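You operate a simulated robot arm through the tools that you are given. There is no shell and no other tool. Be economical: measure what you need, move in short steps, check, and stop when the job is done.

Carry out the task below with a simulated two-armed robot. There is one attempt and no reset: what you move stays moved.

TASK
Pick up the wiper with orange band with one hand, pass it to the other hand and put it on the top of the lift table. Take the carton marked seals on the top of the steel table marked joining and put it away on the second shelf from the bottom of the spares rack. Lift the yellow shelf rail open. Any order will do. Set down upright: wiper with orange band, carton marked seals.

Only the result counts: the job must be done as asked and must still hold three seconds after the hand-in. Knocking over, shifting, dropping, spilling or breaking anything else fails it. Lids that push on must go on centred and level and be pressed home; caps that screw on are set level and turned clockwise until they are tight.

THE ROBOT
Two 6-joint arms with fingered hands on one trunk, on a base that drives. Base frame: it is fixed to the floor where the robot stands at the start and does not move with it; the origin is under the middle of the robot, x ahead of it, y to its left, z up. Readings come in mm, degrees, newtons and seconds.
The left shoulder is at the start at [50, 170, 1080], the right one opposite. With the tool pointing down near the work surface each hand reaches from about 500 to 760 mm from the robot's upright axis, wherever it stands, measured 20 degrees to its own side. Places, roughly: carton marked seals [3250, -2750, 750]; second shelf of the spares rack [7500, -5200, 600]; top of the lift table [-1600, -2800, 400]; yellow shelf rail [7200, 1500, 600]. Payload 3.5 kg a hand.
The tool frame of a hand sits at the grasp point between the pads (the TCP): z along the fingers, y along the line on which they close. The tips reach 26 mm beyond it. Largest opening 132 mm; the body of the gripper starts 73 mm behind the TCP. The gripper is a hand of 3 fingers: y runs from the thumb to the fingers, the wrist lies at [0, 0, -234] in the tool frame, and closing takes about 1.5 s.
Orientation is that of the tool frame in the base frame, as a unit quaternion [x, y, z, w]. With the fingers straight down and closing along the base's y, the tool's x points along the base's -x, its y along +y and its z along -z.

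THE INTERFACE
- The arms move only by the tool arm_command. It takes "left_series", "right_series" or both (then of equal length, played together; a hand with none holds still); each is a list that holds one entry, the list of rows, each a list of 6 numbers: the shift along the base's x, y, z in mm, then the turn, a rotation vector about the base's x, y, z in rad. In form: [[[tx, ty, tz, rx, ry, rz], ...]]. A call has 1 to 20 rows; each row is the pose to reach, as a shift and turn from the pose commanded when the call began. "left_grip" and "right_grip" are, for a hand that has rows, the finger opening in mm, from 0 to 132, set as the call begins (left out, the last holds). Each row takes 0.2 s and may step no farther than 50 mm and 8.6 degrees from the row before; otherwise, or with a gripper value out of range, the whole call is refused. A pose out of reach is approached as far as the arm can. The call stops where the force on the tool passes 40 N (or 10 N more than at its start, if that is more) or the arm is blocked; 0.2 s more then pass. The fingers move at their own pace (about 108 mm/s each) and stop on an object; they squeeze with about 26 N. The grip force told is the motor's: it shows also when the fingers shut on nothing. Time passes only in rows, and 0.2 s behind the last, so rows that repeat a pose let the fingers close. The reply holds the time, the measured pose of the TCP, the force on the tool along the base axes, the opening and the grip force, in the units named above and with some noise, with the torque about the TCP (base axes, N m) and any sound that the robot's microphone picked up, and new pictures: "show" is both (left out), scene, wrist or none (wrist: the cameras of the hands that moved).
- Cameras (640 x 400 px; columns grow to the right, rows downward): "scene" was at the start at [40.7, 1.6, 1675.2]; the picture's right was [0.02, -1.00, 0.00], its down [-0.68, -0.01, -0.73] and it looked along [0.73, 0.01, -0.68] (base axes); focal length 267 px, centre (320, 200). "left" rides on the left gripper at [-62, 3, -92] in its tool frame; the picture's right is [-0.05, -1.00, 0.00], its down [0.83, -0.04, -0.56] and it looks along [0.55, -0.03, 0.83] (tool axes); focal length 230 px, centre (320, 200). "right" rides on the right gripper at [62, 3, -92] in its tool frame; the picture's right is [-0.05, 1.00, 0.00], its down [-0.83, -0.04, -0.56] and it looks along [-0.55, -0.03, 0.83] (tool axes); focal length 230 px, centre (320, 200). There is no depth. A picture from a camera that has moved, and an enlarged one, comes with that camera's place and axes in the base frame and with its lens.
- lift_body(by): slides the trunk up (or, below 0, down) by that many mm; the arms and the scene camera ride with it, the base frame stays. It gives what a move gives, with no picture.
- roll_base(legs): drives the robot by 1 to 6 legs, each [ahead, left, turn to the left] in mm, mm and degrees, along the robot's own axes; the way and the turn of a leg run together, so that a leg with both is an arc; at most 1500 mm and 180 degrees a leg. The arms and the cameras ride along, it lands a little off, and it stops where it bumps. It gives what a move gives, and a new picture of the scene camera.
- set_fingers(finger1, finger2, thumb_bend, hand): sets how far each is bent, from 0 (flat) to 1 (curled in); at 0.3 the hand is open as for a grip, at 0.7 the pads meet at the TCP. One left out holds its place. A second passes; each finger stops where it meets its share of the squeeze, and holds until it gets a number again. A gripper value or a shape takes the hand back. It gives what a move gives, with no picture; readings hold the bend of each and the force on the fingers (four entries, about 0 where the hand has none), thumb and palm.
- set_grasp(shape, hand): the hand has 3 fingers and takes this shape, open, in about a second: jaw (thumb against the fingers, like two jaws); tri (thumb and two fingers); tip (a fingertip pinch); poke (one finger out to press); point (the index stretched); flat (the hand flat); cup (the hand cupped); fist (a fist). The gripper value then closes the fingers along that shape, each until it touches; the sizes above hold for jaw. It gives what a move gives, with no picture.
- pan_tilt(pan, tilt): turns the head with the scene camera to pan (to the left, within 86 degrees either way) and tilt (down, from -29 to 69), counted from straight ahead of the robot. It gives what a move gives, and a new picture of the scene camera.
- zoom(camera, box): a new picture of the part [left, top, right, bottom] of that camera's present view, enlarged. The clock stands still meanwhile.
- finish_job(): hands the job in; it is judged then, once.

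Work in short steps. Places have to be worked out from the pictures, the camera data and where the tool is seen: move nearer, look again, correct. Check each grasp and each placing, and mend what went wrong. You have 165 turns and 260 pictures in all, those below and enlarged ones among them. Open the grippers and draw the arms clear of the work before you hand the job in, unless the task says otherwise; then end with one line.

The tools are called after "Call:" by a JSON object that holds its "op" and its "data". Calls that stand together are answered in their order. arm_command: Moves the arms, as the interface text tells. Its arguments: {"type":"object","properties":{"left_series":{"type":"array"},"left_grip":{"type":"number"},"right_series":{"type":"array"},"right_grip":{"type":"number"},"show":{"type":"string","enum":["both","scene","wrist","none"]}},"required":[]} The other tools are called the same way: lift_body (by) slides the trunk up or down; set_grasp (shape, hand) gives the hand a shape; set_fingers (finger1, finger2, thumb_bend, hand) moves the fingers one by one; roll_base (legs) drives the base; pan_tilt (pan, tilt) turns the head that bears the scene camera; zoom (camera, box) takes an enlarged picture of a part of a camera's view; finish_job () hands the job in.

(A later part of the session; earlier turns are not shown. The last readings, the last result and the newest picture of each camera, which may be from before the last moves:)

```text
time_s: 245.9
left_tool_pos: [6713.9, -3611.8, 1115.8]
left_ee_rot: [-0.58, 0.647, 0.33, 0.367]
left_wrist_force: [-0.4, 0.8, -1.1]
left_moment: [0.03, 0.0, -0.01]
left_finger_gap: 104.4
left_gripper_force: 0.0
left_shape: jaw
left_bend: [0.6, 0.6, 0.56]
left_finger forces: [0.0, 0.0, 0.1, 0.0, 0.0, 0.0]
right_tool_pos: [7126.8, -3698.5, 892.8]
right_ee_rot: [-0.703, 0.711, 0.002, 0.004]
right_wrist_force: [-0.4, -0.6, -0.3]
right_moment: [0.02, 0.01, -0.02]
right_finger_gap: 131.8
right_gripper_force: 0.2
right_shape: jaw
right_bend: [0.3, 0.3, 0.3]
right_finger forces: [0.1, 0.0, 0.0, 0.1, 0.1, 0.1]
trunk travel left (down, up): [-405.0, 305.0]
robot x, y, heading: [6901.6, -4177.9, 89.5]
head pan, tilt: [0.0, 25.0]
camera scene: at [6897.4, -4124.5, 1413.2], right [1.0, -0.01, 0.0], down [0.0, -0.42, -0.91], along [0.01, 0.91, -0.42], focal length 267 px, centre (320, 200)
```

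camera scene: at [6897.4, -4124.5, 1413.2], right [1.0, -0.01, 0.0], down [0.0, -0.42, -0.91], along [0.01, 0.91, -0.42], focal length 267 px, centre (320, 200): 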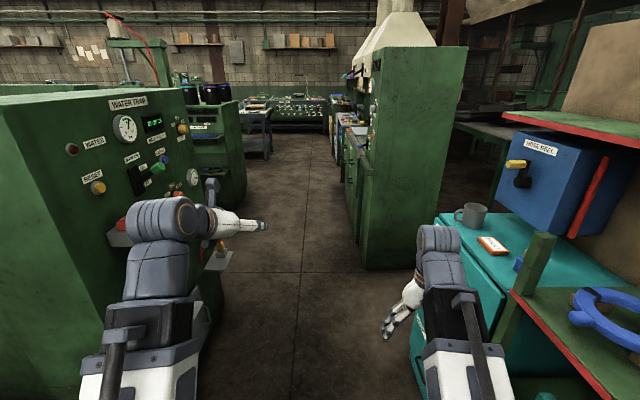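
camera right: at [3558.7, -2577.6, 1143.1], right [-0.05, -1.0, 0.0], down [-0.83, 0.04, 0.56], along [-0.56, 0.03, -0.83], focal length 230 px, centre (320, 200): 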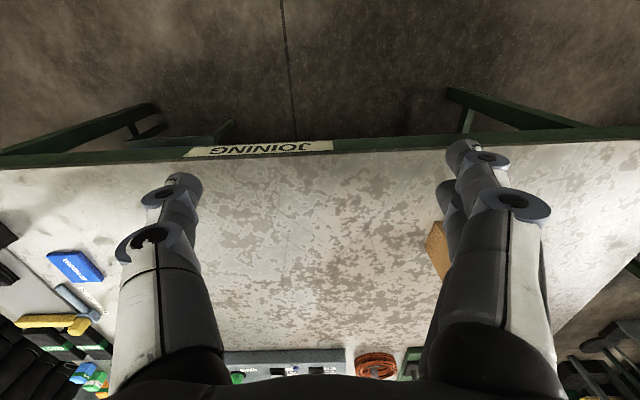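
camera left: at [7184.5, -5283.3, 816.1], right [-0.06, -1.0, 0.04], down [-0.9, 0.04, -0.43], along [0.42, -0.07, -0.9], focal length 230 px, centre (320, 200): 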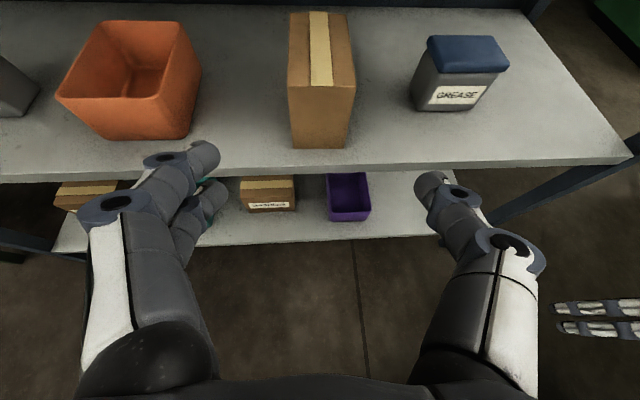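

I bring both hands inward for the narrow aisle before driving on.

Call:
{"op": "arm_command", "data": {"left_series": [[[25, 0, 0, 0, 0, 0], [50, 0, 0, 0, 0, 0], [75, 0, 0, 0, 0, 0], [100, 0, 0, 0, 0, 0]]], "right_series": [[[-25, 0, 0, 0, 0, 0], [-50, 0, 0, 0, 0, 0], [-75, 0, 0, 0, 0, 0], [-100, 0, 0, 0, 0, 0]]], "show": "none"}}

Call:
{"op": "roll_base", "data": {"legs": [[1200, 0, 0.5]]}}

```text
time_s: 246.9
left_tool_pos: [6815.6, -3613.2, 1114.7]
left_ee_rot: [-0.581, 0.648, 0.329, 0.366]
left_wrist_force: [0.0, 0.2, 0.0]
left_moment: [-0.02, -0.02, 0.01]
left_finger_gap: 104.9
left_gripper_force: 0.0
left_shape: jaw
left_bend: [0.6, 0.6, 0.56]
left_finger forces: [0.1, 0.1, 0.0, 0.0, 0.1, 0.0]
right_tool_pos: [7025.4, -3699.8, 892.5]
right_ee_rot: [-0.703, 0.711, 0.003, 0.004]
right_wrist_force: [0.3, -0.8, 0.2]
right_moment: [-0.01, 0.01, -0.01]
right_finger_gap: 131.9
right_gripper_force: 0.0
right_shape: jaw
right_bend: [0.3, 0.3, 0.3]
right_finger forces: [0.0, 0.1, 0.0, 0.0, 0.0, 0.0]
trunk travel left (down, up): [-405.0, 305.0]
robot x, y, heading: [6898.9, -4178.9, 89.7]
head pan, tilt: [0.0, 25.0]
```

```text
time_s: 252.9
left_tool_pos: [6822.3, -2436.5, 1115.5]
left_ee_rot: [-0.582, 0.647, 0.331, 0.366]
left_wrist_force: [-0.9, 0.9, 0.1]
left_moment: [0.0, -0.01, 0.01]
left_finger_gap: 104.5
left_gripper_force: 0.0
left_shape: jaw
left_bend: [0.6, 0.6, 0.56]
left_finger forces: [0.0, 0.0, 0.1, 0.0, 0.0, 0.0]
right_tool_pos: [7035.2, -2523.4, 893.7]
right_ee_rot: [-0.704, 0.711, 0.003, 0.003]
right_wrist_force: [-0.8, 0.5, -0.3]
right_moment: [0.0, 0.0, 0.01]
right_finger_gap: 131.7
right_gripper_force: 0.0
right_shape: jaw
right_bend: [0.3, 0.3, 0.3]
right_finger forces: [0.1, 0.1, 0.0, 0.0, 0.0, 0.1]
trunk travel left (down, up): [-405.0, 305.0]
robot x, y, heading: [6905.5, -3002.7, 89.9]
head pan, tilt: [0.0, 25.0]
camera scene: at [6907.0, -2949.2, 1413.2], right [1.0, -0.01, 0.0], down [0.0, -0.42, -0.91], along [0.01, 0.91, -0.42], focal length 267 px, centre (320, 200)
```

scene: 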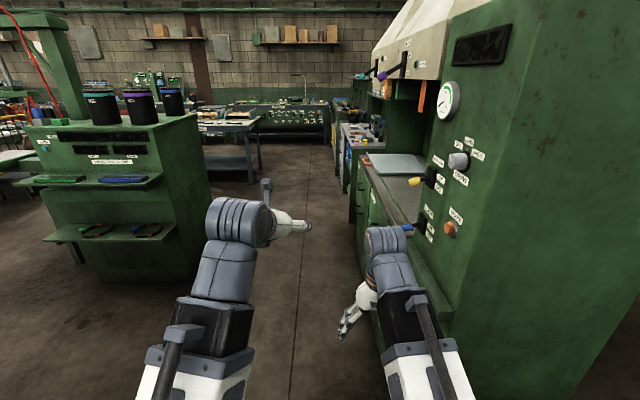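

There is more room on the left here; levers stick out on the right. I shift left 150 while driving on.

Call:
{"op": "roll_base", "data": {"legs": [[500, 150, 0], [1400, 0, 0], [900, 0, 0]]}}

Call:
{"op": "pan_tilt", "data": {"pan": -35, "tilt": 25}}

```text
time_s: 266.9
left_tool_pos: [6740.7, 375.0, 1114.7]
left_ee_rot: [-0.576, 0.652, 0.327, 0.369]
left_wrist_force: [-0.7, 0.6, -0.2]
left_moment: [0.01, -0.01, 0.01]
left_finger_gap: 104.5
left_gripper_force: 0.1
left_shape: jaw
left_bend: [0.6, 0.6, 0.56]
left_finger forces: [0.1, 0.0, 0.0, 0.0, 0.0, 0.0]
right_tool_pos: [6950.8, 284.4, 892.2]
right_ee_rot: [-0.698, 0.716, 0.002, 0.003]
right_wrist_force: [-0.4, 1.0, -0.1]
right_moment: [0.03, -0.02, 0.0]
right_finger_gap: 132.0
right_gripper_force: 0.0
right_shape: jaw
right_bend: [0.3, 0.3, 0.3]
right_finger forces: [0.0, 0.0, 0.0, 0.0, 0.0, 0.0]
trunk travel left (down, up): [-405.0, 305.0]
robot x, y, heading: [6814.6, -191.7, 88.6]
head pan, tilt: [0.0, 25.0]
camera scene: at [6816.3, -139.2, 1413.2], right [1.0, -0.02, 0.0], down [-0.01, -0.42, -0.91], along [0.02, 0.91, -0.42], focal length 267 px, centre (320, 200)
```

scene: 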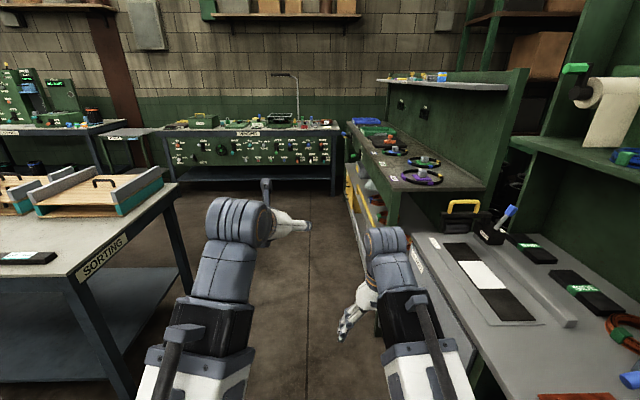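

```text
time_s: 267.9
left_tool_pos: [6741.6, 374.3, 1116.4]
left_ee_rot: [-0.577, 0.651, 0.328, 0.368]
left_wrist_force: [-0.4, 0.6, -0.1]
left_moment: [-0.01, -0.04, 0.02]
left_finger_gap: 104.7
left_gripper_force: 0.0
left_shape: jaw
left_bend: [0.6, 0.6, 0.56]
left_finger forces: [0.1, 0.0, 0.0, 0.0, 0.0, 0.0]
right_tool_pos: [6952.2, 284.6, 891.6]
right_ee_rot: [-0.698, 0.716, 0.003, 0.004]
right_wrist_force: [-0.3, 0.1, -0.1]
right_moment: [0.01, -0.01, 0.02]
right_finger_gap: 131.9
right_gripper_force: 0.1
right_shape: jaw
right_bend: [0.3, 0.3, 0.3]
right_finger forces: [0.0, 0.1, 0.1, 0.0, 0.0, 0.1]
trunk travel left (down, up): [-405.0, 305.0]
robot x, y, heading: [6817.3, -188.9, 88.5]
head pan, tilt: [-35.0, 25.0]
camera scene: at [6868.6, -157.1, 1413.2], right [0.81, -0.59, 0.0], down [-0.25, -0.34, -0.91], along [0.54, 0.73, -0.42], focal length 267 px, centre (320, 200)
```

scene: 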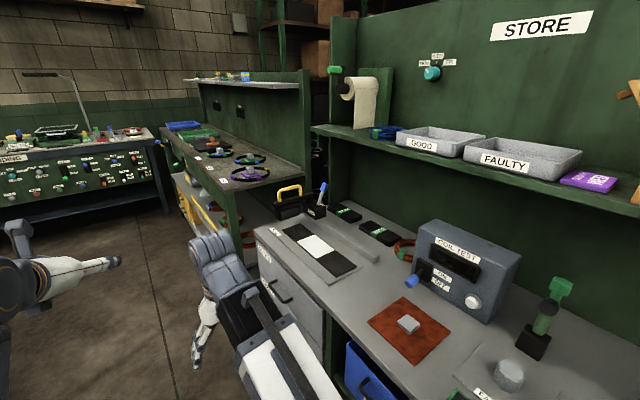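

A yellow bar is visible in the shelf under the ring bench. I zoom.

Call:
{"op": "zoom", "data": {"camera": "scene", "box": [150, 130, 310, 260]}}

```text
3.08 times, centred on (230, 195) of scene
camera zoom: at [6868.6, -157.1, 1413.2], right [0.81, -0.59, 0.0], down [-0.25, -0.34, -0.91], along [0.54, 0.73, -0.42], focal length 822 px, centre (597, 215)
```

zoom: 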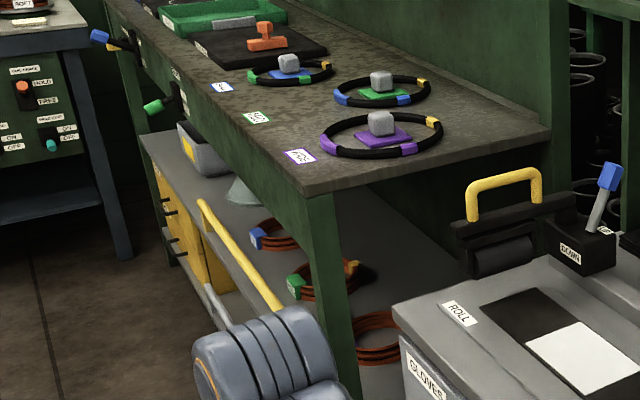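

The rail runs along the shelf's front edge at about x 7175, y 1266–1883, z≈600. I drive to about [6490, 1500] and turn to face it.

Call:
{"op": "roll_base", "data": {"legs": [[700, 330, 1.5], [990, 0, 0]]}}

Call:
{"op": "roll_base", "data": {"legs": [[0, 0, -90]]}}

Call:
{"op": "pan_tilt", "data": {"pan": 0, "tilt": 40}}

```text
time_s: 276.9
left_tool_pos: [6385.2, 2069.1, 1114.6]
left_ee_rot: [-0.589, 0.64, 0.335, 0.363]
left_wrist_force: [-0.4, 0.3, 0.0]
left_moment: [0.0, -0.01, 0.0]
left_finger_gap: 104.7
left_gripper_force: 0.0
left_shape: jaw
left_bend: [0.6, 0.6, 0.56]
left_finger forces: [0.0, 0.1, 0.0, 0.0, 0.0, 0.0]
right_tool_pos: [6599.1, 1987.3, 891.4]
right_ee_rot: [0.711, -0.703, -0.002, -0.003]
right_wrist_force: [-0.5, -0.2, -0.4]
right_moment: [0.0, 0.0, 0.0]
right_finger_gap: 132.0
right_gripper_force: 0.1
right_shape: jaw
right_bend: [0.3, 0.3, 0.3]
right_finger forces: [0.1, 0.0, 0.0, 0.0, 0.1, 0.0]
trunk travel left (down, up): [-405.0, 305.0]
robot x, y, heading: [6485.2, 1508.5, 90.9]
head pan, tilt: [-35.0, 25.0]
camera scene: at [6533.7, 1543.3, 1413.2], right [0.83, -0.56, 0.0], down [-0.24, -0.35, -0.91], along [0.51, 0.75, -0.42], focal length 267 px, centre (320, 200)
```

scene: 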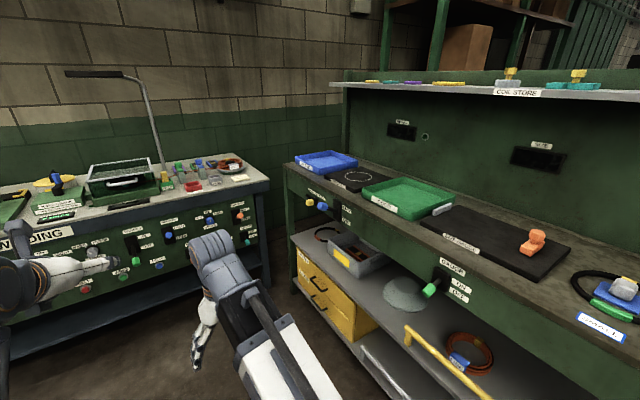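

```text
time_s: 281.1
left_tool_pos: [7044.2, 1613.2, 1116.4]
left_ee_rot: [0.031, 0.87, -0.017, 0.493]
left_wrist_force: [-0.9, 0.0, 0.9]
left_moment: [0.01, 0.0, -0.01]
left_finger_gap: 104.5
left_gripper_force: 0.1
left_shape: jaw
left_bend: [0.6, 0.6, 0.56]
left_finger forces: [0.0, 0.0, 0.0, 0.0, 0.0, 0.0]
right_tool_pos: [6965.3, 1398.3, 891.3]
right_ee_rot: [-0.014, 1.0, -0.001, 0.005]
right_wrist_force: [-0.4, 0.6, 0.0]
right_moment: [-0.03, 0.01, -0.03]
right_finger_gap: 131.9
right_gripper_force: 0.1
right_shape: jaw
right_bend: [0.3, 0.3, 0.3]
right_finger forces: [0.0, 0.0, 0.0, 0.0, 0.0, 0.1]
trunk travel left (down, up): [-405.0, 305.0]
robot x, y, heading: [6485.6, 1504.7, 1.8]
head pan, tilt: [-35.0, 25.0]
camera scene: at [6518.5, 1455.2, 1413.2], right [-0.55, -0.84, 0.0], down [-0.35, 0.23, -0.91], along [0.76, -0.5, -0.42], focal length 267 px, centre (320, 200)
```

scene: 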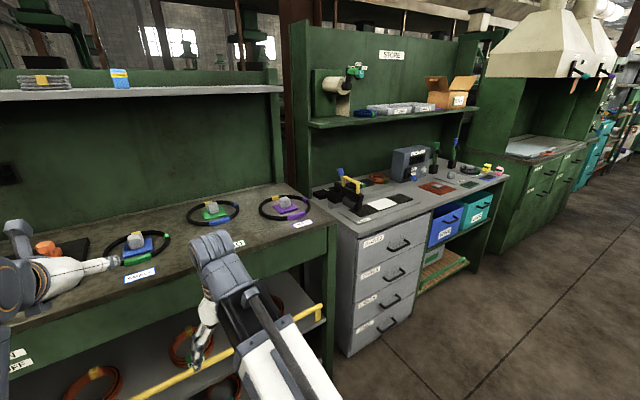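

```text
time_s: 282.1
left_tool_pos: [7044.3, 1612.1, 1115.2]
left_ee_rot: [0.03, 0.87, -0.016, 0.492]
left_wrist_force: [0.4, -0.4, 0.1]
left_moment: [0.0, 0.02, 0.01]
left_finger_gap: 104.8
left_gripper_force: 0.1
left_shape: jaw
left_bend: [0.6, 0.6, 0.56]
left_finger forces: [0.0, 0.1, 0.0, 0.0, 0.0, 0.1]
right_tool_pos: [6964.9, 1398.2, 891.9]
right_ee_rot: [-0.014, 1.0, 0.0, 0.004]
right_wrist_force: [0.4, 1.1, 1.1]
right_moment: [0.02, -0.01, 0.0]
right_finger_gap: 132.2
right_gripper_force: 0.1
right_shape: jaw
right_bend: [0.3, 0.3, 0.3]
right_finger forces: [0.1, 0.1, 0.0, 0.1, 0.0, 0.0]
trunk travel left (down, up): [-405.0, 305.0]
robot x, y, heading: [6483.8, 1506.4, 1.8]
head pan, tilt: [0.0, 40.0]
camera scene: at [6526.5, 1508.2, 1389.9], right [0.03, -1.0, 0.0], down [-0.64, -0.02, -0.77], along [0.77, 0.02, -0.64], focal length 267 px, centre (320, 200)
```

scene: 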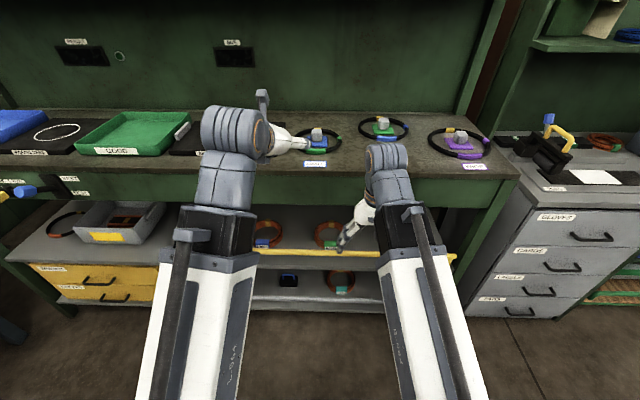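

I move the hands apart and lower the trunk for a straight look at the rail.

Call:
{"op": "arm_command", "data": {"left_series": [[[-10, 40, 0, 0, 0, 0], [-20, 80, 0, 0, 0, 0], [-20, 120, 0, 0, 0, 0], [-20, 160, 0, 0, 0, 0], [-20, 200, 0, 0, 0, 0]]], "right_series": [[[0, -40, 0, 0, 0, 0], [0, -80, 0, 0, 0, 0], [0, -120, 0, 0, 0, 0], [0, -160, 0, 0, 0, 0], [0, -200, 0, 0, 0, 0]]], "show": "none"}}

Call:
{"op": "lift_body", "data": {"by": -300}}

Call:
{"op": "pan_tilt", "data": {"pan": 0, "tilt": 35}}

Call:
{"op": "zoom", "data": {"camera": "scene", "box": [180, 140, 480, 330]}}

```text
time_s: 283.3
left_tool_pos: [7026.3, 1812.2, 1117.1]
left_ee_rot: [0.03, 0.869, -0.016, 0.493]
left_wrist_force: [-0.2, -0.6, -0.1]
left_moment: [0.0, 0.0, -0.01]
left_finger_gap: 104.6
left_gripper_force: 0.1
left_shape: jaw
left_bend: [0.6, 0.6, 0.56]
left_finger forces: [0.1, 0.0, 0.1, 0.0, 0.0, 0.1]
right_tool_pos: [6967.6, 1199.7, 892.1]
right_ee_rot: [-0.014, 1.0, -0.001, 0.004]
right_wrist_force: [0.2, 0.1, -0.3]
right_moment: [-0.01, -0.03, 0.02]
right_finger_gap: 132.0
right_gripper_force: 0.1
right_shape: jaw
right_bend: [0.3, 0.3, 0.3]
right_finger forces: [0.0, 0.0, 0.0, 0.0, 0.1, 0.0]
trunk travel left (down, up): [-405.0, 305.0]
robot x, y, heading: [6482.3, 1505.8, 1.9]
head pan, tilt: [0.0, 40.0]
```

```text
time_s: 286.3
left_tool_pos: [7024.4, 1810.9, 816.9]
left_ee_rot: [0.03, 0.87, -0.016, 0.492]
left_wrist_force: [0.4, -0.1, 0.9]
left_moment: [-0.02, 0.0, -0.01]
left_finger_gap: 104.9
left_gripper_force: 0.0
left_shape: jaw
left_bend: [0.6, 0.6, 0.56]
left_finger forces: [0.0, 0.0, 0.0, 0.1, 0.0, 0.0]
right_tool_pos: [6968.6, 1199.5, 593.6]
right_ee_rot: [-0.014, 1.0, -0.002, 0.004]
right_wrist_force: [0.4, -1.1, -0.1]
right_moment: [0.01, 0.01, 0.01]
right_finger_gap: 132.2
right_gripper_force: 0.0
right_shape: jaw
right_bend: [0.3, 0.3, 0.3]
right_finger forces: [0.0, 0.1, 0.1, 0.1, 0.0, 0.0]
trunk travel left (down, up): [-105.0, 605.0]
robot x, y, heading: [6482.0, 1505.9, 1.5]
head pan, tilt: [0.0, 40.0]
```

```text
time_s: 286.9
left_tool_pos: [7024.8, 1811.3, 817.7]
left_ee_rot: [0.03, 0.869, -0.016, 0.493]
left_wrist_force: [-0.2, -0.3, 0.0]
left_moment: [0.02, 0.02, 0.0]
left_finger_gap: 104.9
left_gripper_force: 0.0
left_shape: jaw
left_bend: [0.6, 0.6, 0.56]
left_finger forces: [0.0, 0.1, 0.1, 0.0, 0.0, 0.1]
right_tool_pos: [6968.4, 1199.1, 594.9]
right_ee_rot: [-0.015, 1.0, 0.0, 0.004]
right_wrist_force: [-0.7, -0.4, -1.0]
right_moment: [0.03, 0.0, -0.01]
right_finger_gap: 131.8
right_gripper_force: 0.1
right_shape: jaw
right_bend: [0.3, 0.3, 0.3]
right_finger forces: [0.1, 0.0, 0.1, 0.0, 0.1, 0.0]
trunk travel left (down, up): [-105.0, 605.0]
robot x, y, heading: [6483.5, 1503.9, 1.8]
head pan, tilt: [0.0, 35.0]
camera scene: at [6529.5, 1508.4, 1097.4], right [0.03, -1.0, 0.0], down [-0.57, -0.02, -0.82], along [0.82, 0.02, -0.57], focal length 267 px, centre (320, 200)
```

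scene: 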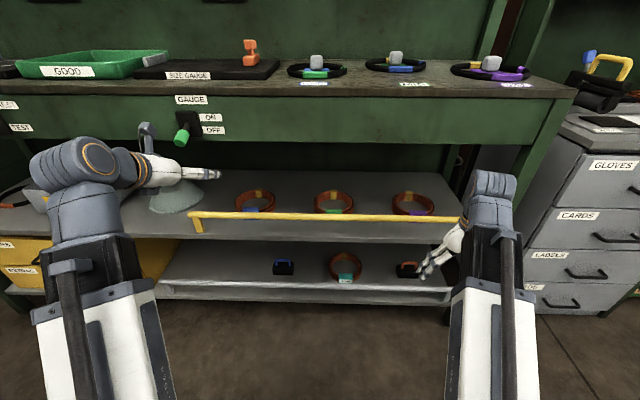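

```text
2.11 times, centred on (330, 235) of scene
camera zoom: at [6529.5, 1508.4, 1097.4], right [0.03, -1.0, 0.0], down [-0.57, -0.02, -0.82], along [0.82, 0.02, -0.57], focal length 563 px, centre (299, 126)
```

zoom: 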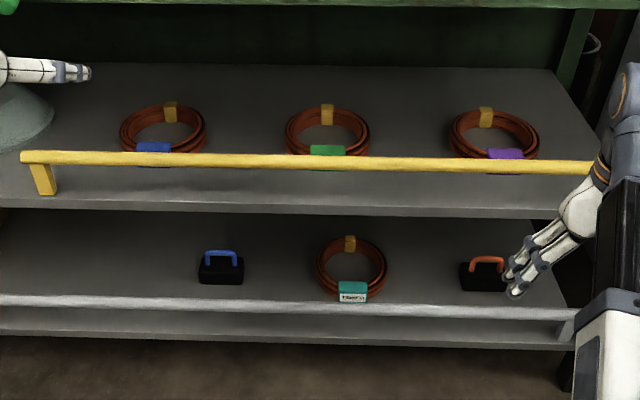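

The rail is a bar on short posts at the shelf front. I need to see both ends to find the hinge; I move the right hand out of the way.

Call:
{"op": "arm_command", "data": {"right_series": [[[-10, -40, 10, 0, 0, 0], [-20, -80, 20, 0, 0, 0], [-20, -120, 30, 0, 0, 0], [-20, -160, 30, 0, 0, 0]]], "left_series": [[[0, 20, 10, 0, 0, 0], [0, 40, 20, 0, 0, 0], [0, 60, 20, 0, 0, 0], [0, 80, 20, 0, 0, 0]]], "show": "none"}}

Call:
{"op": "zoom", "data": {"camera": "scene", "box": [400, 180, 520, 255]}}

Call:
{"op": "zoom", "data": {"camera": "scene", "box": [150, 180, 270, 255]}}

```text
time_s: 287.9
left_tool_pos: [7025.9, 1890.4, 838.5]
left_ee_rot: [0.03, 0.87, -0.016, 0.493]
left_wrist_force: [-0.2, 0.1, 0.6]
left_moment: [-0.02, -0.03, 0.0]
left_finger_gap: 104.7
left_gripper_force: 0.1
left_shape: jaw
left_bend: [0.6, 0.6, 0.56]
left_finger forces: [0.0, 0.1, 0.0, 0.1, 0.0, 0.0]
right_tool_pos: [6948.5, 1038.0, 627.4]
right_ee_rot: [-0.014, 1.0, -0.002, 0.005]
right_wrist_force: [0.8, -0.2, 0.8]
right_moment: [-0.01, 0.04, 0.02]
right_finger_gap: 132.2
right_gripper_force: 0.0
right_shape: jaw
right_bend: [0.3, 0.3, 0.3]
right_finger forces: [0.1, 0.1, 0.0, 0.1, 0.1, 0.0]
right hand out of reach, approached as far as the arm can: row 2, 3
trunk travel left (down, up): [-105.0, 605.0]
robot x, y, heading: [6484.1, 1508.3, 1.8]
head pan, tilt: [0.0, 35.0]
```

```text
5.33 times, centred on (460, 218) of scene
camera zoom: at [6529.5, 1508.4, 1097.5], right [0.03, -1.0, 0.0], down [-0.57, -0.02, -0.82], along [0.82, 0.02, -0.57], focal length 1425 px, centre (-427, 107)
```

zoom: 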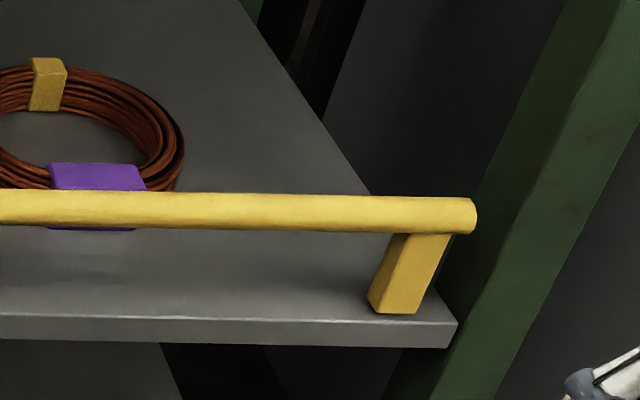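

```text
5.33 times, centred on (210, 218) of scene
camera zoom: at [6529.5, 1508.4, 1097.5], right [0.03, -1.0, 0.0], down [-0.57, -0.02, -0.82], along [0.82, 0.02, -0.57], focal length 1425 px, centre (907, 107)
```

zoom: 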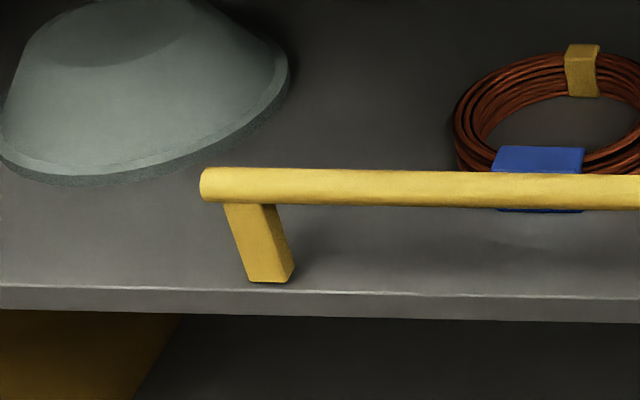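

Both ends look alike: a bar on two posts, z≈590, x≈7175. I'll grip it with the left hand pointing forward, closing vertically. I raise the trunk 400 first to have reach room and turn the hand up there.

Call:
{"op": "lift_body", "data": {"by": 400}}

Call:
{"op": "arm_command", "data": {"left_series": [[[-4, -16, -4, -0.1193, -0.0086, 0.0611], [-8, -32, -8, -0.2387, -0.0172, 0.1222], [-12, -48, -12, -0.358, -0.0258, 0.1833], [-16, -64, -16, -0.4773, -0.0343, 0.2443], [-20, -80, -20, -0.5967, -0.0429, 0.3054], [-24, -96, -24, -0.716, -0.0515, 0.3665], [-28, -112, -28, -0.8353, -0.0601, 0.4276], [-32, -128, -32, -0.9547, -0.0687, 0.4887], [-36, -144, -36, -1.074, -0.0773, 0.5498], [-40, -160, -40, -1.1933, -0.0858, 0.6108], [-44, -176, -44, -1.3127, -0.0944, 0.6719], [-48, -190, -48, -1.432, -0.103, 0.733], [-48, -190, -48, -1.432, -0.103, 0.733]]]}}

```text
time_s: 291.8
left_tool_pos: [7025.1, 1890.0, 1238.9]
left_ee_rot: [0.031, 0.87, -0.016, 0.492]
left_wrist_force: [-0.1, 0.5, -0.2]
left_moment: [-0.01, 0.01, 0.01]
left_finger_gap: 104.6
left_gripper_force: 0.0
left_shape: jaw
left_bend: [0.6, 0.6, 0.56]
left_finger forces: [0.1, 0.0, 0.1, 0.0, 0.1, 0.0]
right_tool_pos: [6947.3, 1039.1, 1026.5]
right_ee_rot: [-0.015, 1.0, 0.0, 0.004]
right_wrist_force: [-0.5, -0.2, -0.4]
right_moment: [0.02, 0.02, -0.02]
right_finger_gap: 131.9
right_gripper_force: 0.2
right_shape: jaw
right_bend: [0.3, 0.3, 0.3]
right_finger forces: [0.0, 0.0, 0.0, 0.0, 0.1, 0.0]
trunk travel left (down, up): [-505.0, 205.0]
robot x, y, heading: [6482.0, 1507.6, 1.6]
head pan, tilt: [0.0, 35.0]
```

```text
time_s: 294.6
left_tool_pos: [7034.6, 1725.4, 1249.4]
left_ee_rot: [-0.577, 0.582, -0.405, 0.404]
left_wrist_force: [0.3, -0.4, 0.4]
left_moment: [0.0, 0.01, 0.02]
left_finger_gap: 105.0
left_gripper_force: 0.0
left_shape: jaw
left_bend: [0.6, 0.6, 0.56]
left_finger forces: [0.0, 0.1, 0.0, 0.0, 0.0, 0.0]
left hand out of reach, approached as far as the arm can: row 6, 7, 8, 9, 10, 11, 12, 13
right_tool_pos: [6948.3, 1039.1, 1026.3]
right_ee_rot: [-0.013, 1.0, -0.001, 0.004]
right_wrist_force: [-0.8, 1.1, 0.7]
right_moment: [0.0, 0.0, -0.02]
right_finger_gap: 131.9
right_gripper_force: 0.0
right_shape: jaw
right_bend: [0.3, 0.3, 0.3]
right_finger forces: [0.0, 0.0, 0.0, 0.0, 0.0, 0.0]
trunk travel left (down, up): [-505.0, 205.0]
robot x, y, heading: [6484.3, 1510.6, 1.6]
head pan, tilt: [0.0, 35.0]
camera scene: at [6529.5, 1508.1, 1497.5], right [0.03, -1.0, 0.0], down [-0.57, -0.02, -0.82], along [0.82, 0.02, -0.57], focal length 267 px, centre (320, 200)
camera left: at [6946.3, 1787.7, 1276.5], right [0.34, 0.05, 0.94], down [-0.51, -0.83, 0.23], along [0.79, -0.56, -0.26], focal length 230 px, centre (320, 200)
```

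scene: 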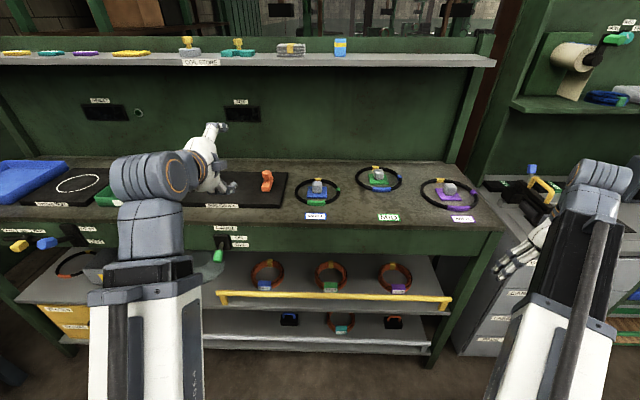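
left: 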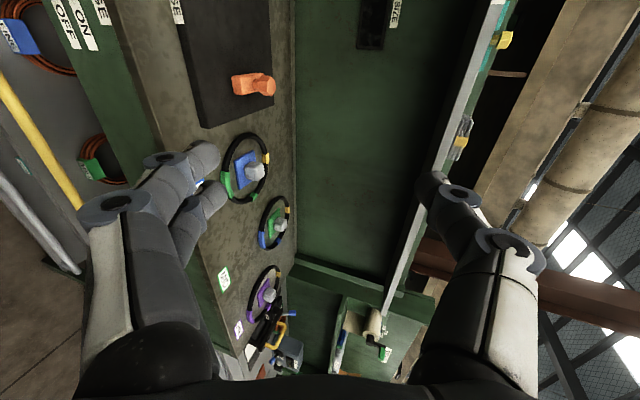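

Hand orientation is right. Before descending I zoom to get the bench apron and rail geometry.

Call:
{"op": "zoom", "data": {"camera": "scene", "box": [200, 180, 460, 343]}}

```text
2.45 times, centred on (330, 262) of scene
camera zoom: at [6529.5, 1508.1, 1497.5], right [0.03, -1.0, 0.0], down [-0.57, -0.02, -0.82], along [0.82, 0.02, -0.57], focal length 656 px, centre (296, 49)
```

zoom: 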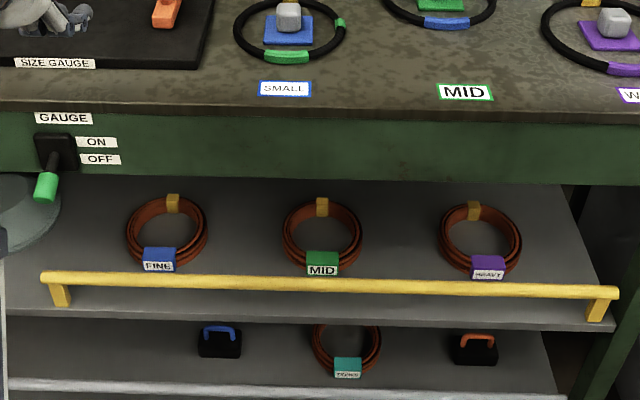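

Geometry: bar at x≈7180, z≈584, y 1008–1935; apron bottom z≈828, so there's 240 mm of room to lift. I back the base 80 mm, then lower the hand in front of the bar.

Call:
{"op": "roll_base", "data": {"legs": [[-80, 0, -1.6]]}}

Call:
{"op": "arm_command", "data": {"left_series": [[[0, -10, -45, 0, 0, 0], [0, -20, -90, 0, 0, 0], [0, -30, -135, 0, 0, 0], [0, -40, -180, 0, 0, 0], [0, -50, -225, 0, 0, 0], [0, -60, -270, 0, 0, 0], [10, -70, -315, 0, 0, 0], [20, -80, -360, 0, 0, 0], [35, -85, -405, 0, 0, 0], [50, -85, -450, 0, 0, 0], [65, -85, -495, 0, 0, 0], [80, -85, -540, 0, 0, 0], [95, -85, -585, 0, 0, 0], [105, -85, -620, 0, 0, 0], [105, -85, -640, 0, 0, 0], [105, -85, -640, 0, 0, 0]]], "left_grip": 85}}

```text
time_s: 295.6
left_tool_pos: [6957.2, 1709.4, 1247.6]
left_ee_rot: [-0.568, 0.59, -0.411, 0.4]
left_wrist_force: [0.1, 0.7, -0.1]
left_moment: [0.03, -0.01, -0.01]
left_finger_gap: 104.8
left_gripper_force: 0.1
left_shape: jaw
left_bend: [0.6, 0.6, 0.56]
left_finger forces: [0.0, 0.0, 0.0, 0.0, 0.0, 0.1]
right_tool_pos: [6851.4, 1025.4, 1025.9]
right_ee_rot: [-0.001, 1.0, -0.002, 0.004]
right_wrist_force: [-0.5, 0.6, 0.3]
right_moment: [-0.01, -0.02, -0.02]
right_finger_gap: 132.0
right_gripper_force: 0.2
right_shape: jaw
right_bend: [0.3, 0.3, 0.3]
right_finger forces: [0.0, 0.1, 0.0, 0.0, 0.0, 0.0]
trunk travel left (down, up): [-505.0, 205.0]
robot x, y, heading: [6398.7, 1506.2, -0.1]
head pan, tilt: [0.0, 35.0]
camera scene: at [6446.5, 1505.9, 1497.5], right [0.0, -1.0, 0.0], down [-0.57, 0.0, -0.82], along [0.82, 0.0, -0.57], focal length 267 px, centre (320, 200)
```

scene: 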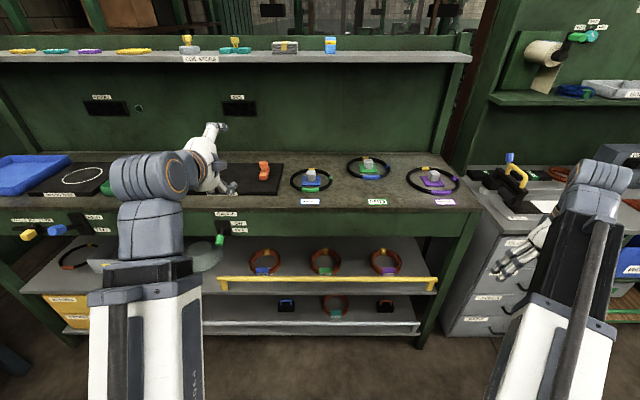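

```text
time_s: 299.0
left_tool_pos: [7059.3, 1623.1, 609.5]
left_ee_rot: [-0.569, 0.59, -0.411, 0.4]
left_wrist_force: [-0.1, -0.3, -0.5]
left_moment: [0.0, 0.0, 0.03]
left_finger_gap: 85.4
left_gripper_force: 0.0
left_shape: jaw
left_bend: [0.7, 0.7, 0.68]
left_finger forces: [0.1, 0.1, 0.1, 0.0, 0.0, 0.1]
left hand out of reach, approached as far as the arm can: row 1, 2, 3, 4, 5, 6, 7, 8, 9, 10, 11
right_tool_pos: [6852.2, 1025.8, 1026.0]
right_ee_rot: [0.0, 1.0, -0.002, 0.005]
right_wrist_force: [-0.6, -0.2, -0.5]
right_moment: [-0.02, 0.03, -0.02]
right_finger_gap: 132.2
right_gripper_force: 0.1
right_shape: jaw
right_bend: [0.3, 0.3, 0.3]
right_finger forces: [0.0, 0.0, 0.0, 0.1, 0.1, 0.1]
trunk travel left (down, up): [-505.0, 205.0]
robot x, y, heading: [6402.8, 1504.0, 0.1]
head pan, tilt: [0.0, 35.0]
camera scene: at [6447.1, 1505.8, 1497.5], right [0.0, -1.0, 0.0], down [-0.57, 0.0, -0.82], along [0.82, 0.0, -0.57], focal length 267 px, centre (320, 200)
camera left: at [6973.0, 1688.1, 638.3], right [0.34, 0.04, 0.94], down [-0.53, -0.81, 0.23], along [0.77, -0.58, -0.26], focal length 230 px, centre (320, 200)
```

scene: 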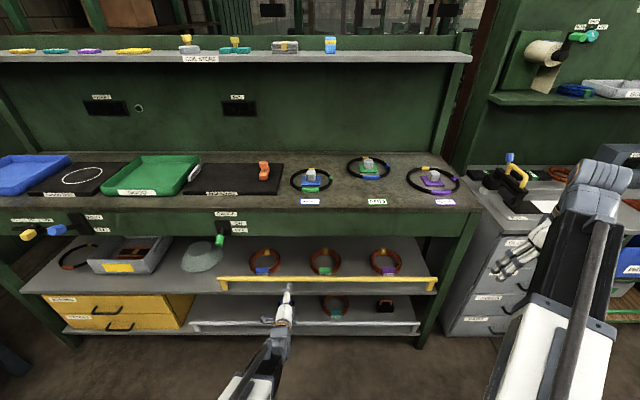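
left: 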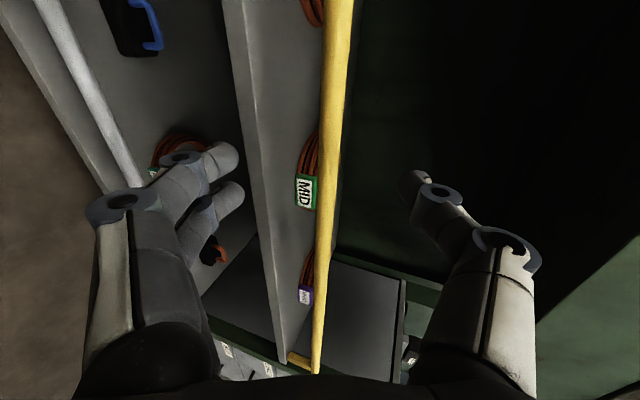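

The bar's height is z≈579, in line with the hand. I advance to straddle it.

Call:
{"op": "arm_command", "data": {"left_series": [[[25, 0, -7, 0, 0, 0], [50, 0, -14, 0, 0, 0], [75, 0, -20, 0, 0, 0], [98, 0, -26, 0, 0, 0], [116, 0, -29, 0, 0, 0], [116, 0, -29, 0, 0, 0]]], "show": "wrist"}}

```text
time_s: 300.4
left_tool_pos: [7178.3, 1623.0, 577.3]
left_ee_rot: [-0.569, 0.59, -0.411, 0.4]
left_wrist_force: [-1.4, -0.2, 0.1]
left_moment: [-0.02, 0.03, -0.03]
left_finger_gap: 85.1
left_gripper_force: 0.1
left_shape: jaw
left_bend: [0.7, 0.7, 0.68]
left_finger forces: [0.1, 0.0, 0.0, 0.1, 0.0, 0.0]
right_tool_pos: [6851.6, 1025.1, 1026.4]
right_ee_rot: [0.0, 1.0, -0.001, 0.005]
right_wrist_force: [0.0, -0.5, 0.4]
right_moment: [-0.01, 0.01, 0.04]
right_finger_gap: 131.8
right_gripper_force: 0.1
right_shape: jaw
right_bend: [0.3, 0.3, 0.3]
right_finger forces: [0.1, 0.0, 0.0, 0.0, 0.0, 0.0]
trunk travel left (down, up): [-505.0, 205.0]
robot x, y, heading: [6404.4, 1510.2, 0.1]
head pan, tilt: [0.0, 35.0]
camera left: at [7092.0, 1688.6, 606.1], right [0.34, 0.04, 0.94], down [-0.53, -0.81, 0.23], along [0.77, -0.58, -0.26], focal length 230 px, centre (320, 200)
```

left: 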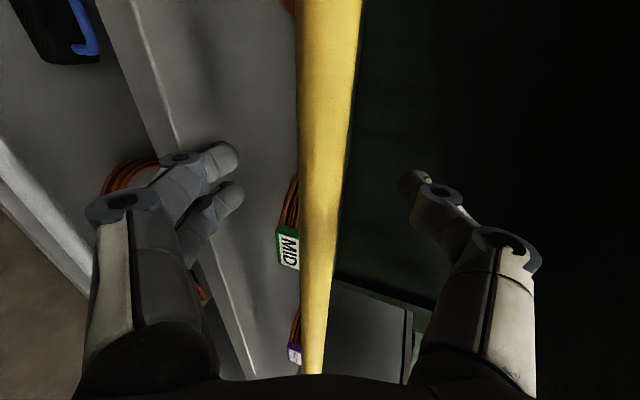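

The bar passes through the TCP. I close on it.

Call:
{"op": "arm_command", "data": {"left_series": [[[0, 0, 0, 0, 0, 0], [0, 0, 0, 0, 0, 0], [0, 0, 0, 0, 0, 0], [0, 0, 0, 0, 0, 0], [0, 0, 0, 0, 0, 0], [0, 0, 0, 0, 0, 0]]], "left_grip": 0, "show": "wrist"}}

```text
time_s: 301.8
left_tool_pos: [7179.0, 1624.2, 577.3]
left_ee_rot: [-0.57, 0.59, -0.41, 0.399]
left_wrist_force: [-0.4, 0.0, -0.5]
left_moment: [0.03, 0.0, 0.0]
left_finger_gap: 0.2
left_gripper_force: 26.2
left_shape: jaw
left_bend: [0.71, 0.71, 0.73]
left_finger forces: [0.4, 0.4, 0.1, 0.0, 0.1, 0.0]
right_tool_pos: [6851.7, 1026.3, 1025.4]
right_ee_rot: [0.0, 1.0, -0.001, 0.005]
right_wrist_force: [0.7, 0.3, -0.3]
right_moment: [0.01, -0.03, 0.0]
right_finger_gap: 132.1
right_gripper_force: 0.0
right_shape: jaw
right_bend: [0.3, 0.3, 0.3]
right_finger forces: [0.0, 0.1, 0.1, 0.0, 0.0, 0.0]
trunk travel left (down, up): [-505.0, 205.0]
robot x, y, heading: [6400.2, 1502.7, 0.1]
head pan, tilt: [0.0, 35.0]
camera left: at [7091.8, 1688.5, 605.9], right [0.34, 0.04, 0.94], down [-0.53, -0.81, 0.23], along [0.77, -0.58, -0.26], focal length 230 px, centre (320, 200)
```

left: 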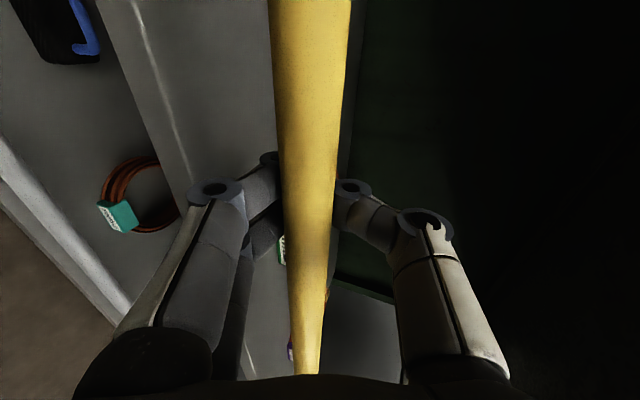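

The fingers closed around behind the bar, caging it toward the palm; the rail may have moved a little. I look at the scene.

Call:
{"op": "zoom", "data": {"camera": "scene", "box": [190, 200, 460, 368]}}

```text
2.37 times, centred on (325, 284) of scene
camera zoom: at [6447.2, 1505.8, 1497.5], right [0.0, -1.0, 0.0], down [-0.57, 0.0, -0.82], along [0.82, 0.0, -0.57], focal length 634 px, centre (308, 1)
```

zoom: 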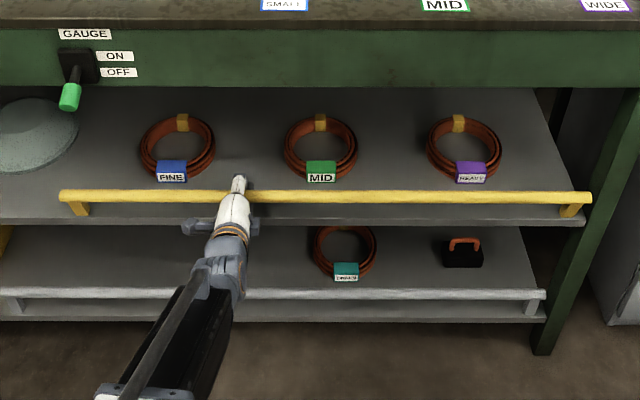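

The rail has pivoted slightly, so it is hinged. I lift 30 mm gently and watch the force and motion.

Call:
{"op": "arm_command", "data": {"left_series": [[[0, 0, 8, 0, 0, 0], [0, 0, 16, 0, 0, 0], [0, 0, 24, 0, 0, 0], [0, 0, 32, 0, 0, 0], [0, 0, 32, 0, 0, 0]]], "show": "wrist"}}

Call:
{"op": "zoom", "data": {"camera": "scene", "box": [190, 200, 460, 368]}}

```text
time_s: 302.5
left_tool_pos: [7175.7, 1623.7, 582.8]
left_ee_rot: [-0.574, 0.595, -0.404, 0.392]
left_wrist_force: [2.8, -0.6, -26.5]
left_moment: [0.0, -0.4, 0.01]
left_finger_gap: 0.0
left_gripper_force: 25.6
left_shape: jaw
left_bend: [0.71, 0.71, 0.74]
left_finger forces: [13.8, 13.5, 0.0, 0.0, 0.0, 0.0]
right_tool_pos: [6853.8, 1024.6, 1025.4]
right_ee_rot: [0.0, 1.0, 0.0, 0.004]
right_wrist_force: [-0.3, 0.4, -0.1]
right_moment: [0.01, 0.02, 0.02]
right_finger_gap: 132.0
right_gripper_force: 0.1
right_shape: jaw
right_bend: [0.3, 0.3, 0.3]
right_finger forces: [0.0, 0.1, 0.0, 0.0, 0.1, 0.1]
trunk travel left (down, up): [-505.0, 205.0]
robot x, y, heading: [6401.8, 1504.0, 0.0]
head pan, tilt: [0.0, 35.0]
stopped in row 3 (left hand): the force on the tool passed its limit at 45 N (the readings are from after the stop); the commanded pose is now the measured one
camera left: at [7089.4, 1688.8, 613.7], right [0.37, 0.04, 0.93], down [-0.53, -0.81, 0.24], along [0.76, -0.58, -0.28], focal length 230 px, centre (320, 200)
```

left: 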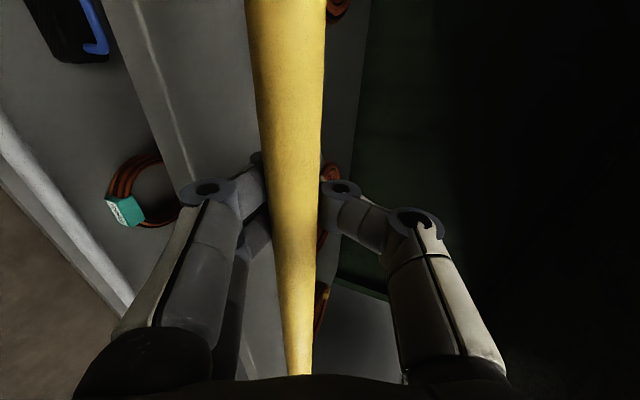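

```text
2.37 times, centred on (325, 284) of scene
camera zoom: at [6449.4, 1506.2, 1497.2], right [0.0, -1.0, 0.0], down [-0.57, 0.0, -0.82], along [0.82, 0.0, -0.57], focal length 634 px, centre (308, 1)
```

zoom: 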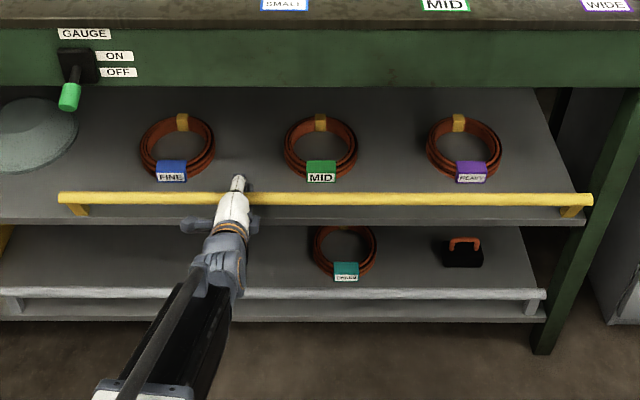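

Straight up is blocked, but the bar yields outward: it hinges about the post feet along y. I pull outward along the arc gently.

Call:
{"op": "arm_command", "data": {"left_series": [[[-6, 0, -1, 0, 0, 0], [-12, 0, -3, 0, 0, 0], [-18, 0, -6, 0, 0, 0], [-24, 0, -10, 0, 0, 0], [-29, 0, -14, 0, 0, 0], [-29, 0, -14, 0, 0, 0]]], "show": "wrist"}}

Call:
{"op": "zoom", "data": {"camera": "scene", "box": [190, 200, 460, 368]}}

```text
time_s: 303.9
left_tool_pos: [7149.2, 1623.9, 573.8]
left_ee_rot: [-0.571, 0.593, -0.408, 0.395]
left_wrist_force: [9.8, 0.8, -17.5]
left_moment: [-0.01, -0.4, -0.04]
left_finger_gap: 0.1
left_gripper_force: 25.7
left_shape: jaw
left_bend: [0.7, 0.7, 0.74]
left_finger forces: [8.7, 8.6, 0.1, 0.0, 0.0, 0.0]
right_tool_pos: [6854.1, 1026.0, 1025.5]
right_ee_rot: [-0.001, 1.0, 0.0, 0.003]
right_wrist_force: [0.4, 0.2, -0.7]
right_moment: [0.0, -0.01, 0.0]
right_finger_gap: 132.0
right_gripper_force: 0.1
right_shape: jaw
right_bend: [0.3, 0.3, 0.3]
right_finger forces: [0.0, 0.1, 0.1, 0.0, 0.0, 0.1]
trunk travel left (down, up): [-505.0, 205.0]
robot x, y, heading: [6402.6, 1504.3, 0.1]
head pan, tilt: [0.0, 35.0]
camera left: at [7062.5, 1688.7, 602.8], right [0.36, 0.04, 0.93], down [-0.53, -0.81, 0.24], along [0.77, -0.58, -0.27], focal length 230 px, centre (320, 200)
```

left: 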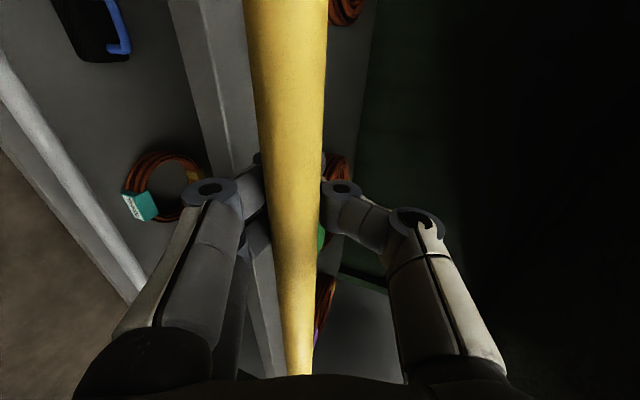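

```text
2.37 times, centred on (325, 284) of scene
camera zoom: at [6449.3, 1506.1, 1497.5], right [0.0, -1.0, 0.0], down [-0.57, 0.0, -0.82], along [0.82, 0.0, -0.57], focal length 634 px, centre (308, 1)
```

zoom: 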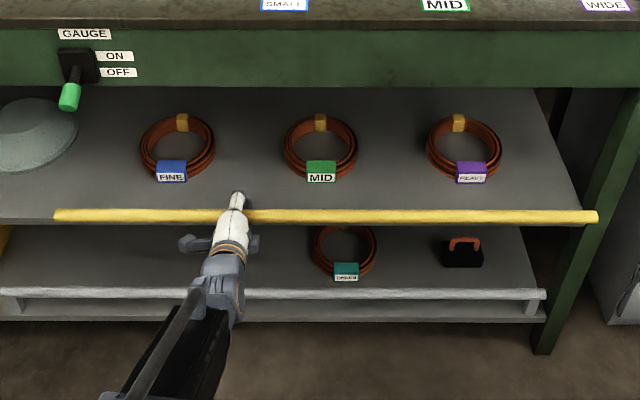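

The rail swings outward freely about its feet. I follow the arc down to horizontal.

Call:
{"op": "arm_command", "data": {"left_series": [[[-7, 0, -10, 0, 0, 0], [-13, 0, -17, 0, 0, 0], [-18, 0, -25, 0, 0, 0], [-22, 0, -33, 0, 0, 0], [-25, 0, -42, 0, 0, 0], [-27, 0, -50, 0, 0, 0], [-28, 0, -59, 0, 0, 0], [-28, 0, -59, 0, 0, 0]]], "show": "wrist"}}

Call:
{"op": "zoom", "data": {"camera": "scene", "box": [190, 200, 460, 368]}}

```text
time_s: 305.7
left_tool_pos: [7117.7, 1623.4, 515.6]
left_ee_rot: [-0.571, 0.594, -0.408, 0.394]
left_wrist_force: [-0.3, -0.2, -2.5]
left_moment: [0.0, -0.06, 0.03]
left_finger_gap: 0.2
left_gripper_force: 26.2
left_shape: jaw
left_bend: [0.7, 0.7, 0.74]
left_finger forces: [1.2, 1.3, 0.0, 0.0, 0.1, 0.0]
right_tool_pos: [6852.6, 1025.2, 1026.8]
right_ee_rot: [0.0, 1.0, -0.001, 0.004]
right_wrist_force: [-0.6, 0.0, 0.2]
right_moment: [0.01, 0.0, 0.01]
right_finger_gap: 132.0
right_gripper_force: 0.0
right_shape: jaw
right_bend: [0.3, 0.3, 0.3]
right_finger forces: [0.1, 0.0, 0.0, 0.0, 0.0, 0.1]
trunk travel left (down, up): [-505.0, 205.0]
robot x, y, heading: [6401.0, 1506.3, -0.2]
head pan, tilt: [0.0, 35.0]
camera left: at [7032.3, 1688.2, 545.4], right [0.36, 0.04, 0.93], down [-0.53, -0.81, 0.24], along [0.77, -0.58, -0.27], focal length 230 px, centre (320, 200)
```

left: 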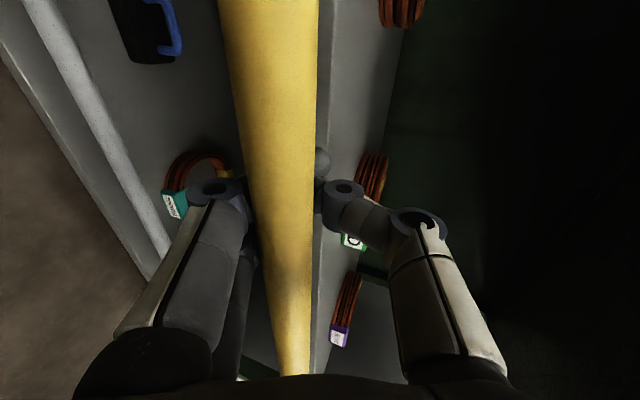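

```text
2.37 times, centred on (325, 284) of scene
camera zoom: at [6447.5, 1505.8, 1497.4], right [0.0, -1.0, 0.0], down [-0.57, 0.0, -0.82], along [0.82, 0.0, -0.57], focal length 634 px, centre (308, 1)
```

zoom: 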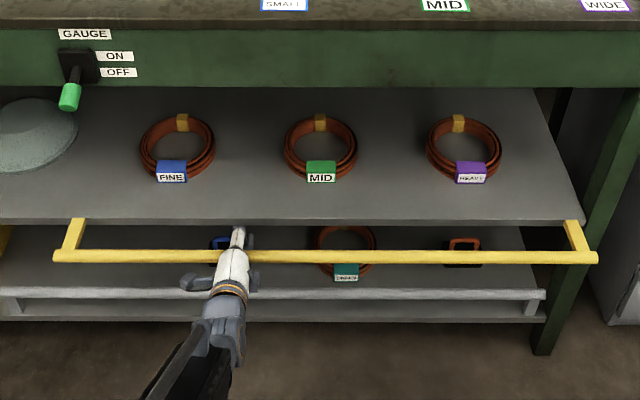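

The rail is folded out to horizontal, offering little resistance. I continue along the arc to find its end stop.

Call:
{"op": "arm_command", "data": {"left_series": [[[0, 0, -8, 0, 0, 0], [2, 0, -16, 0, 0, 0], [5, 0, -24, 0, 0, 0], [9, 0, -32, 0, 0, 0], [14, 0, -39, 0, 0, 0], [14, 0, -39, 0, 0, 0]]], "show": "none"}}

Call:
{"op": "zoom", "data": {"camera": "scene", "box": [190, 200, 460, 368]}}

```text
time_s: 307.1
left_tool_pos: [7130.3, 1623.7, 475.9]
left_ee_rot: [-0.573, 0.594, -0.405, 0.394]
left_wrist_force: [-23.1, -0.1, -12.2]
left_moment: [-0.03, -0.29, 0.09]
left_finger_gap: 0.1
left_gripper_force: 25.8
left_shape: jaw
left_bend: [0.71, 0.7, 0.74]
left_finger forces: [12.8, 9.5, 0.0, 0.0, 0.0, 0.0]
right_tool_pos: [6852.8, 1026.0, 1025.8]
right_ee_rot: [0.0, 1.0, -0.001, 0.005]
right_wrist_force: [0.2, 0.5, -0.3]
right_moment: [-0.02, 0.02, -0.01]
right_finger_gap: 132.1
right_gripper_force: 0.0
right_shape: jaw
right_bend: [0.3, 0.3, 0.3]
right_finger forces: [0.1, 0.1, 0.1, 0.1, 0.0, 0.0]
trunk travel left (down, up): [-505.0, 205.0]
robot x, y, heading: [6400.3, 1504.3, -0.1]
head pan, tilt: [0.0, 35.0]
```

```text
2.37 times, centred on (325, 284) of scene
camera zoom: at [6447.0, 1505.9, 1497.3], right [0.0, -1.0, 0.0], down [-0.57, 0.0, -0.82], along [0.82, 0.0, -0.57], focal length 634 px, centre (308, 1)
```

zoom: 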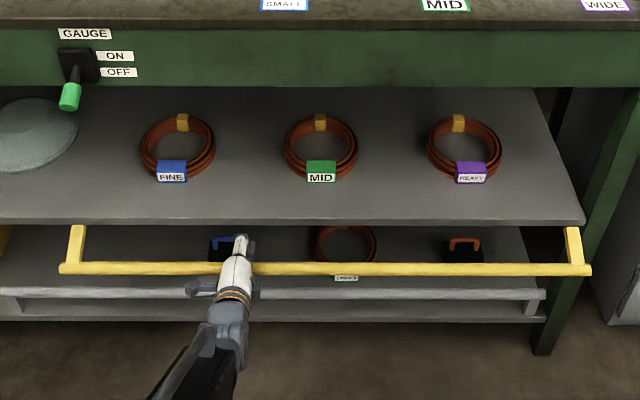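

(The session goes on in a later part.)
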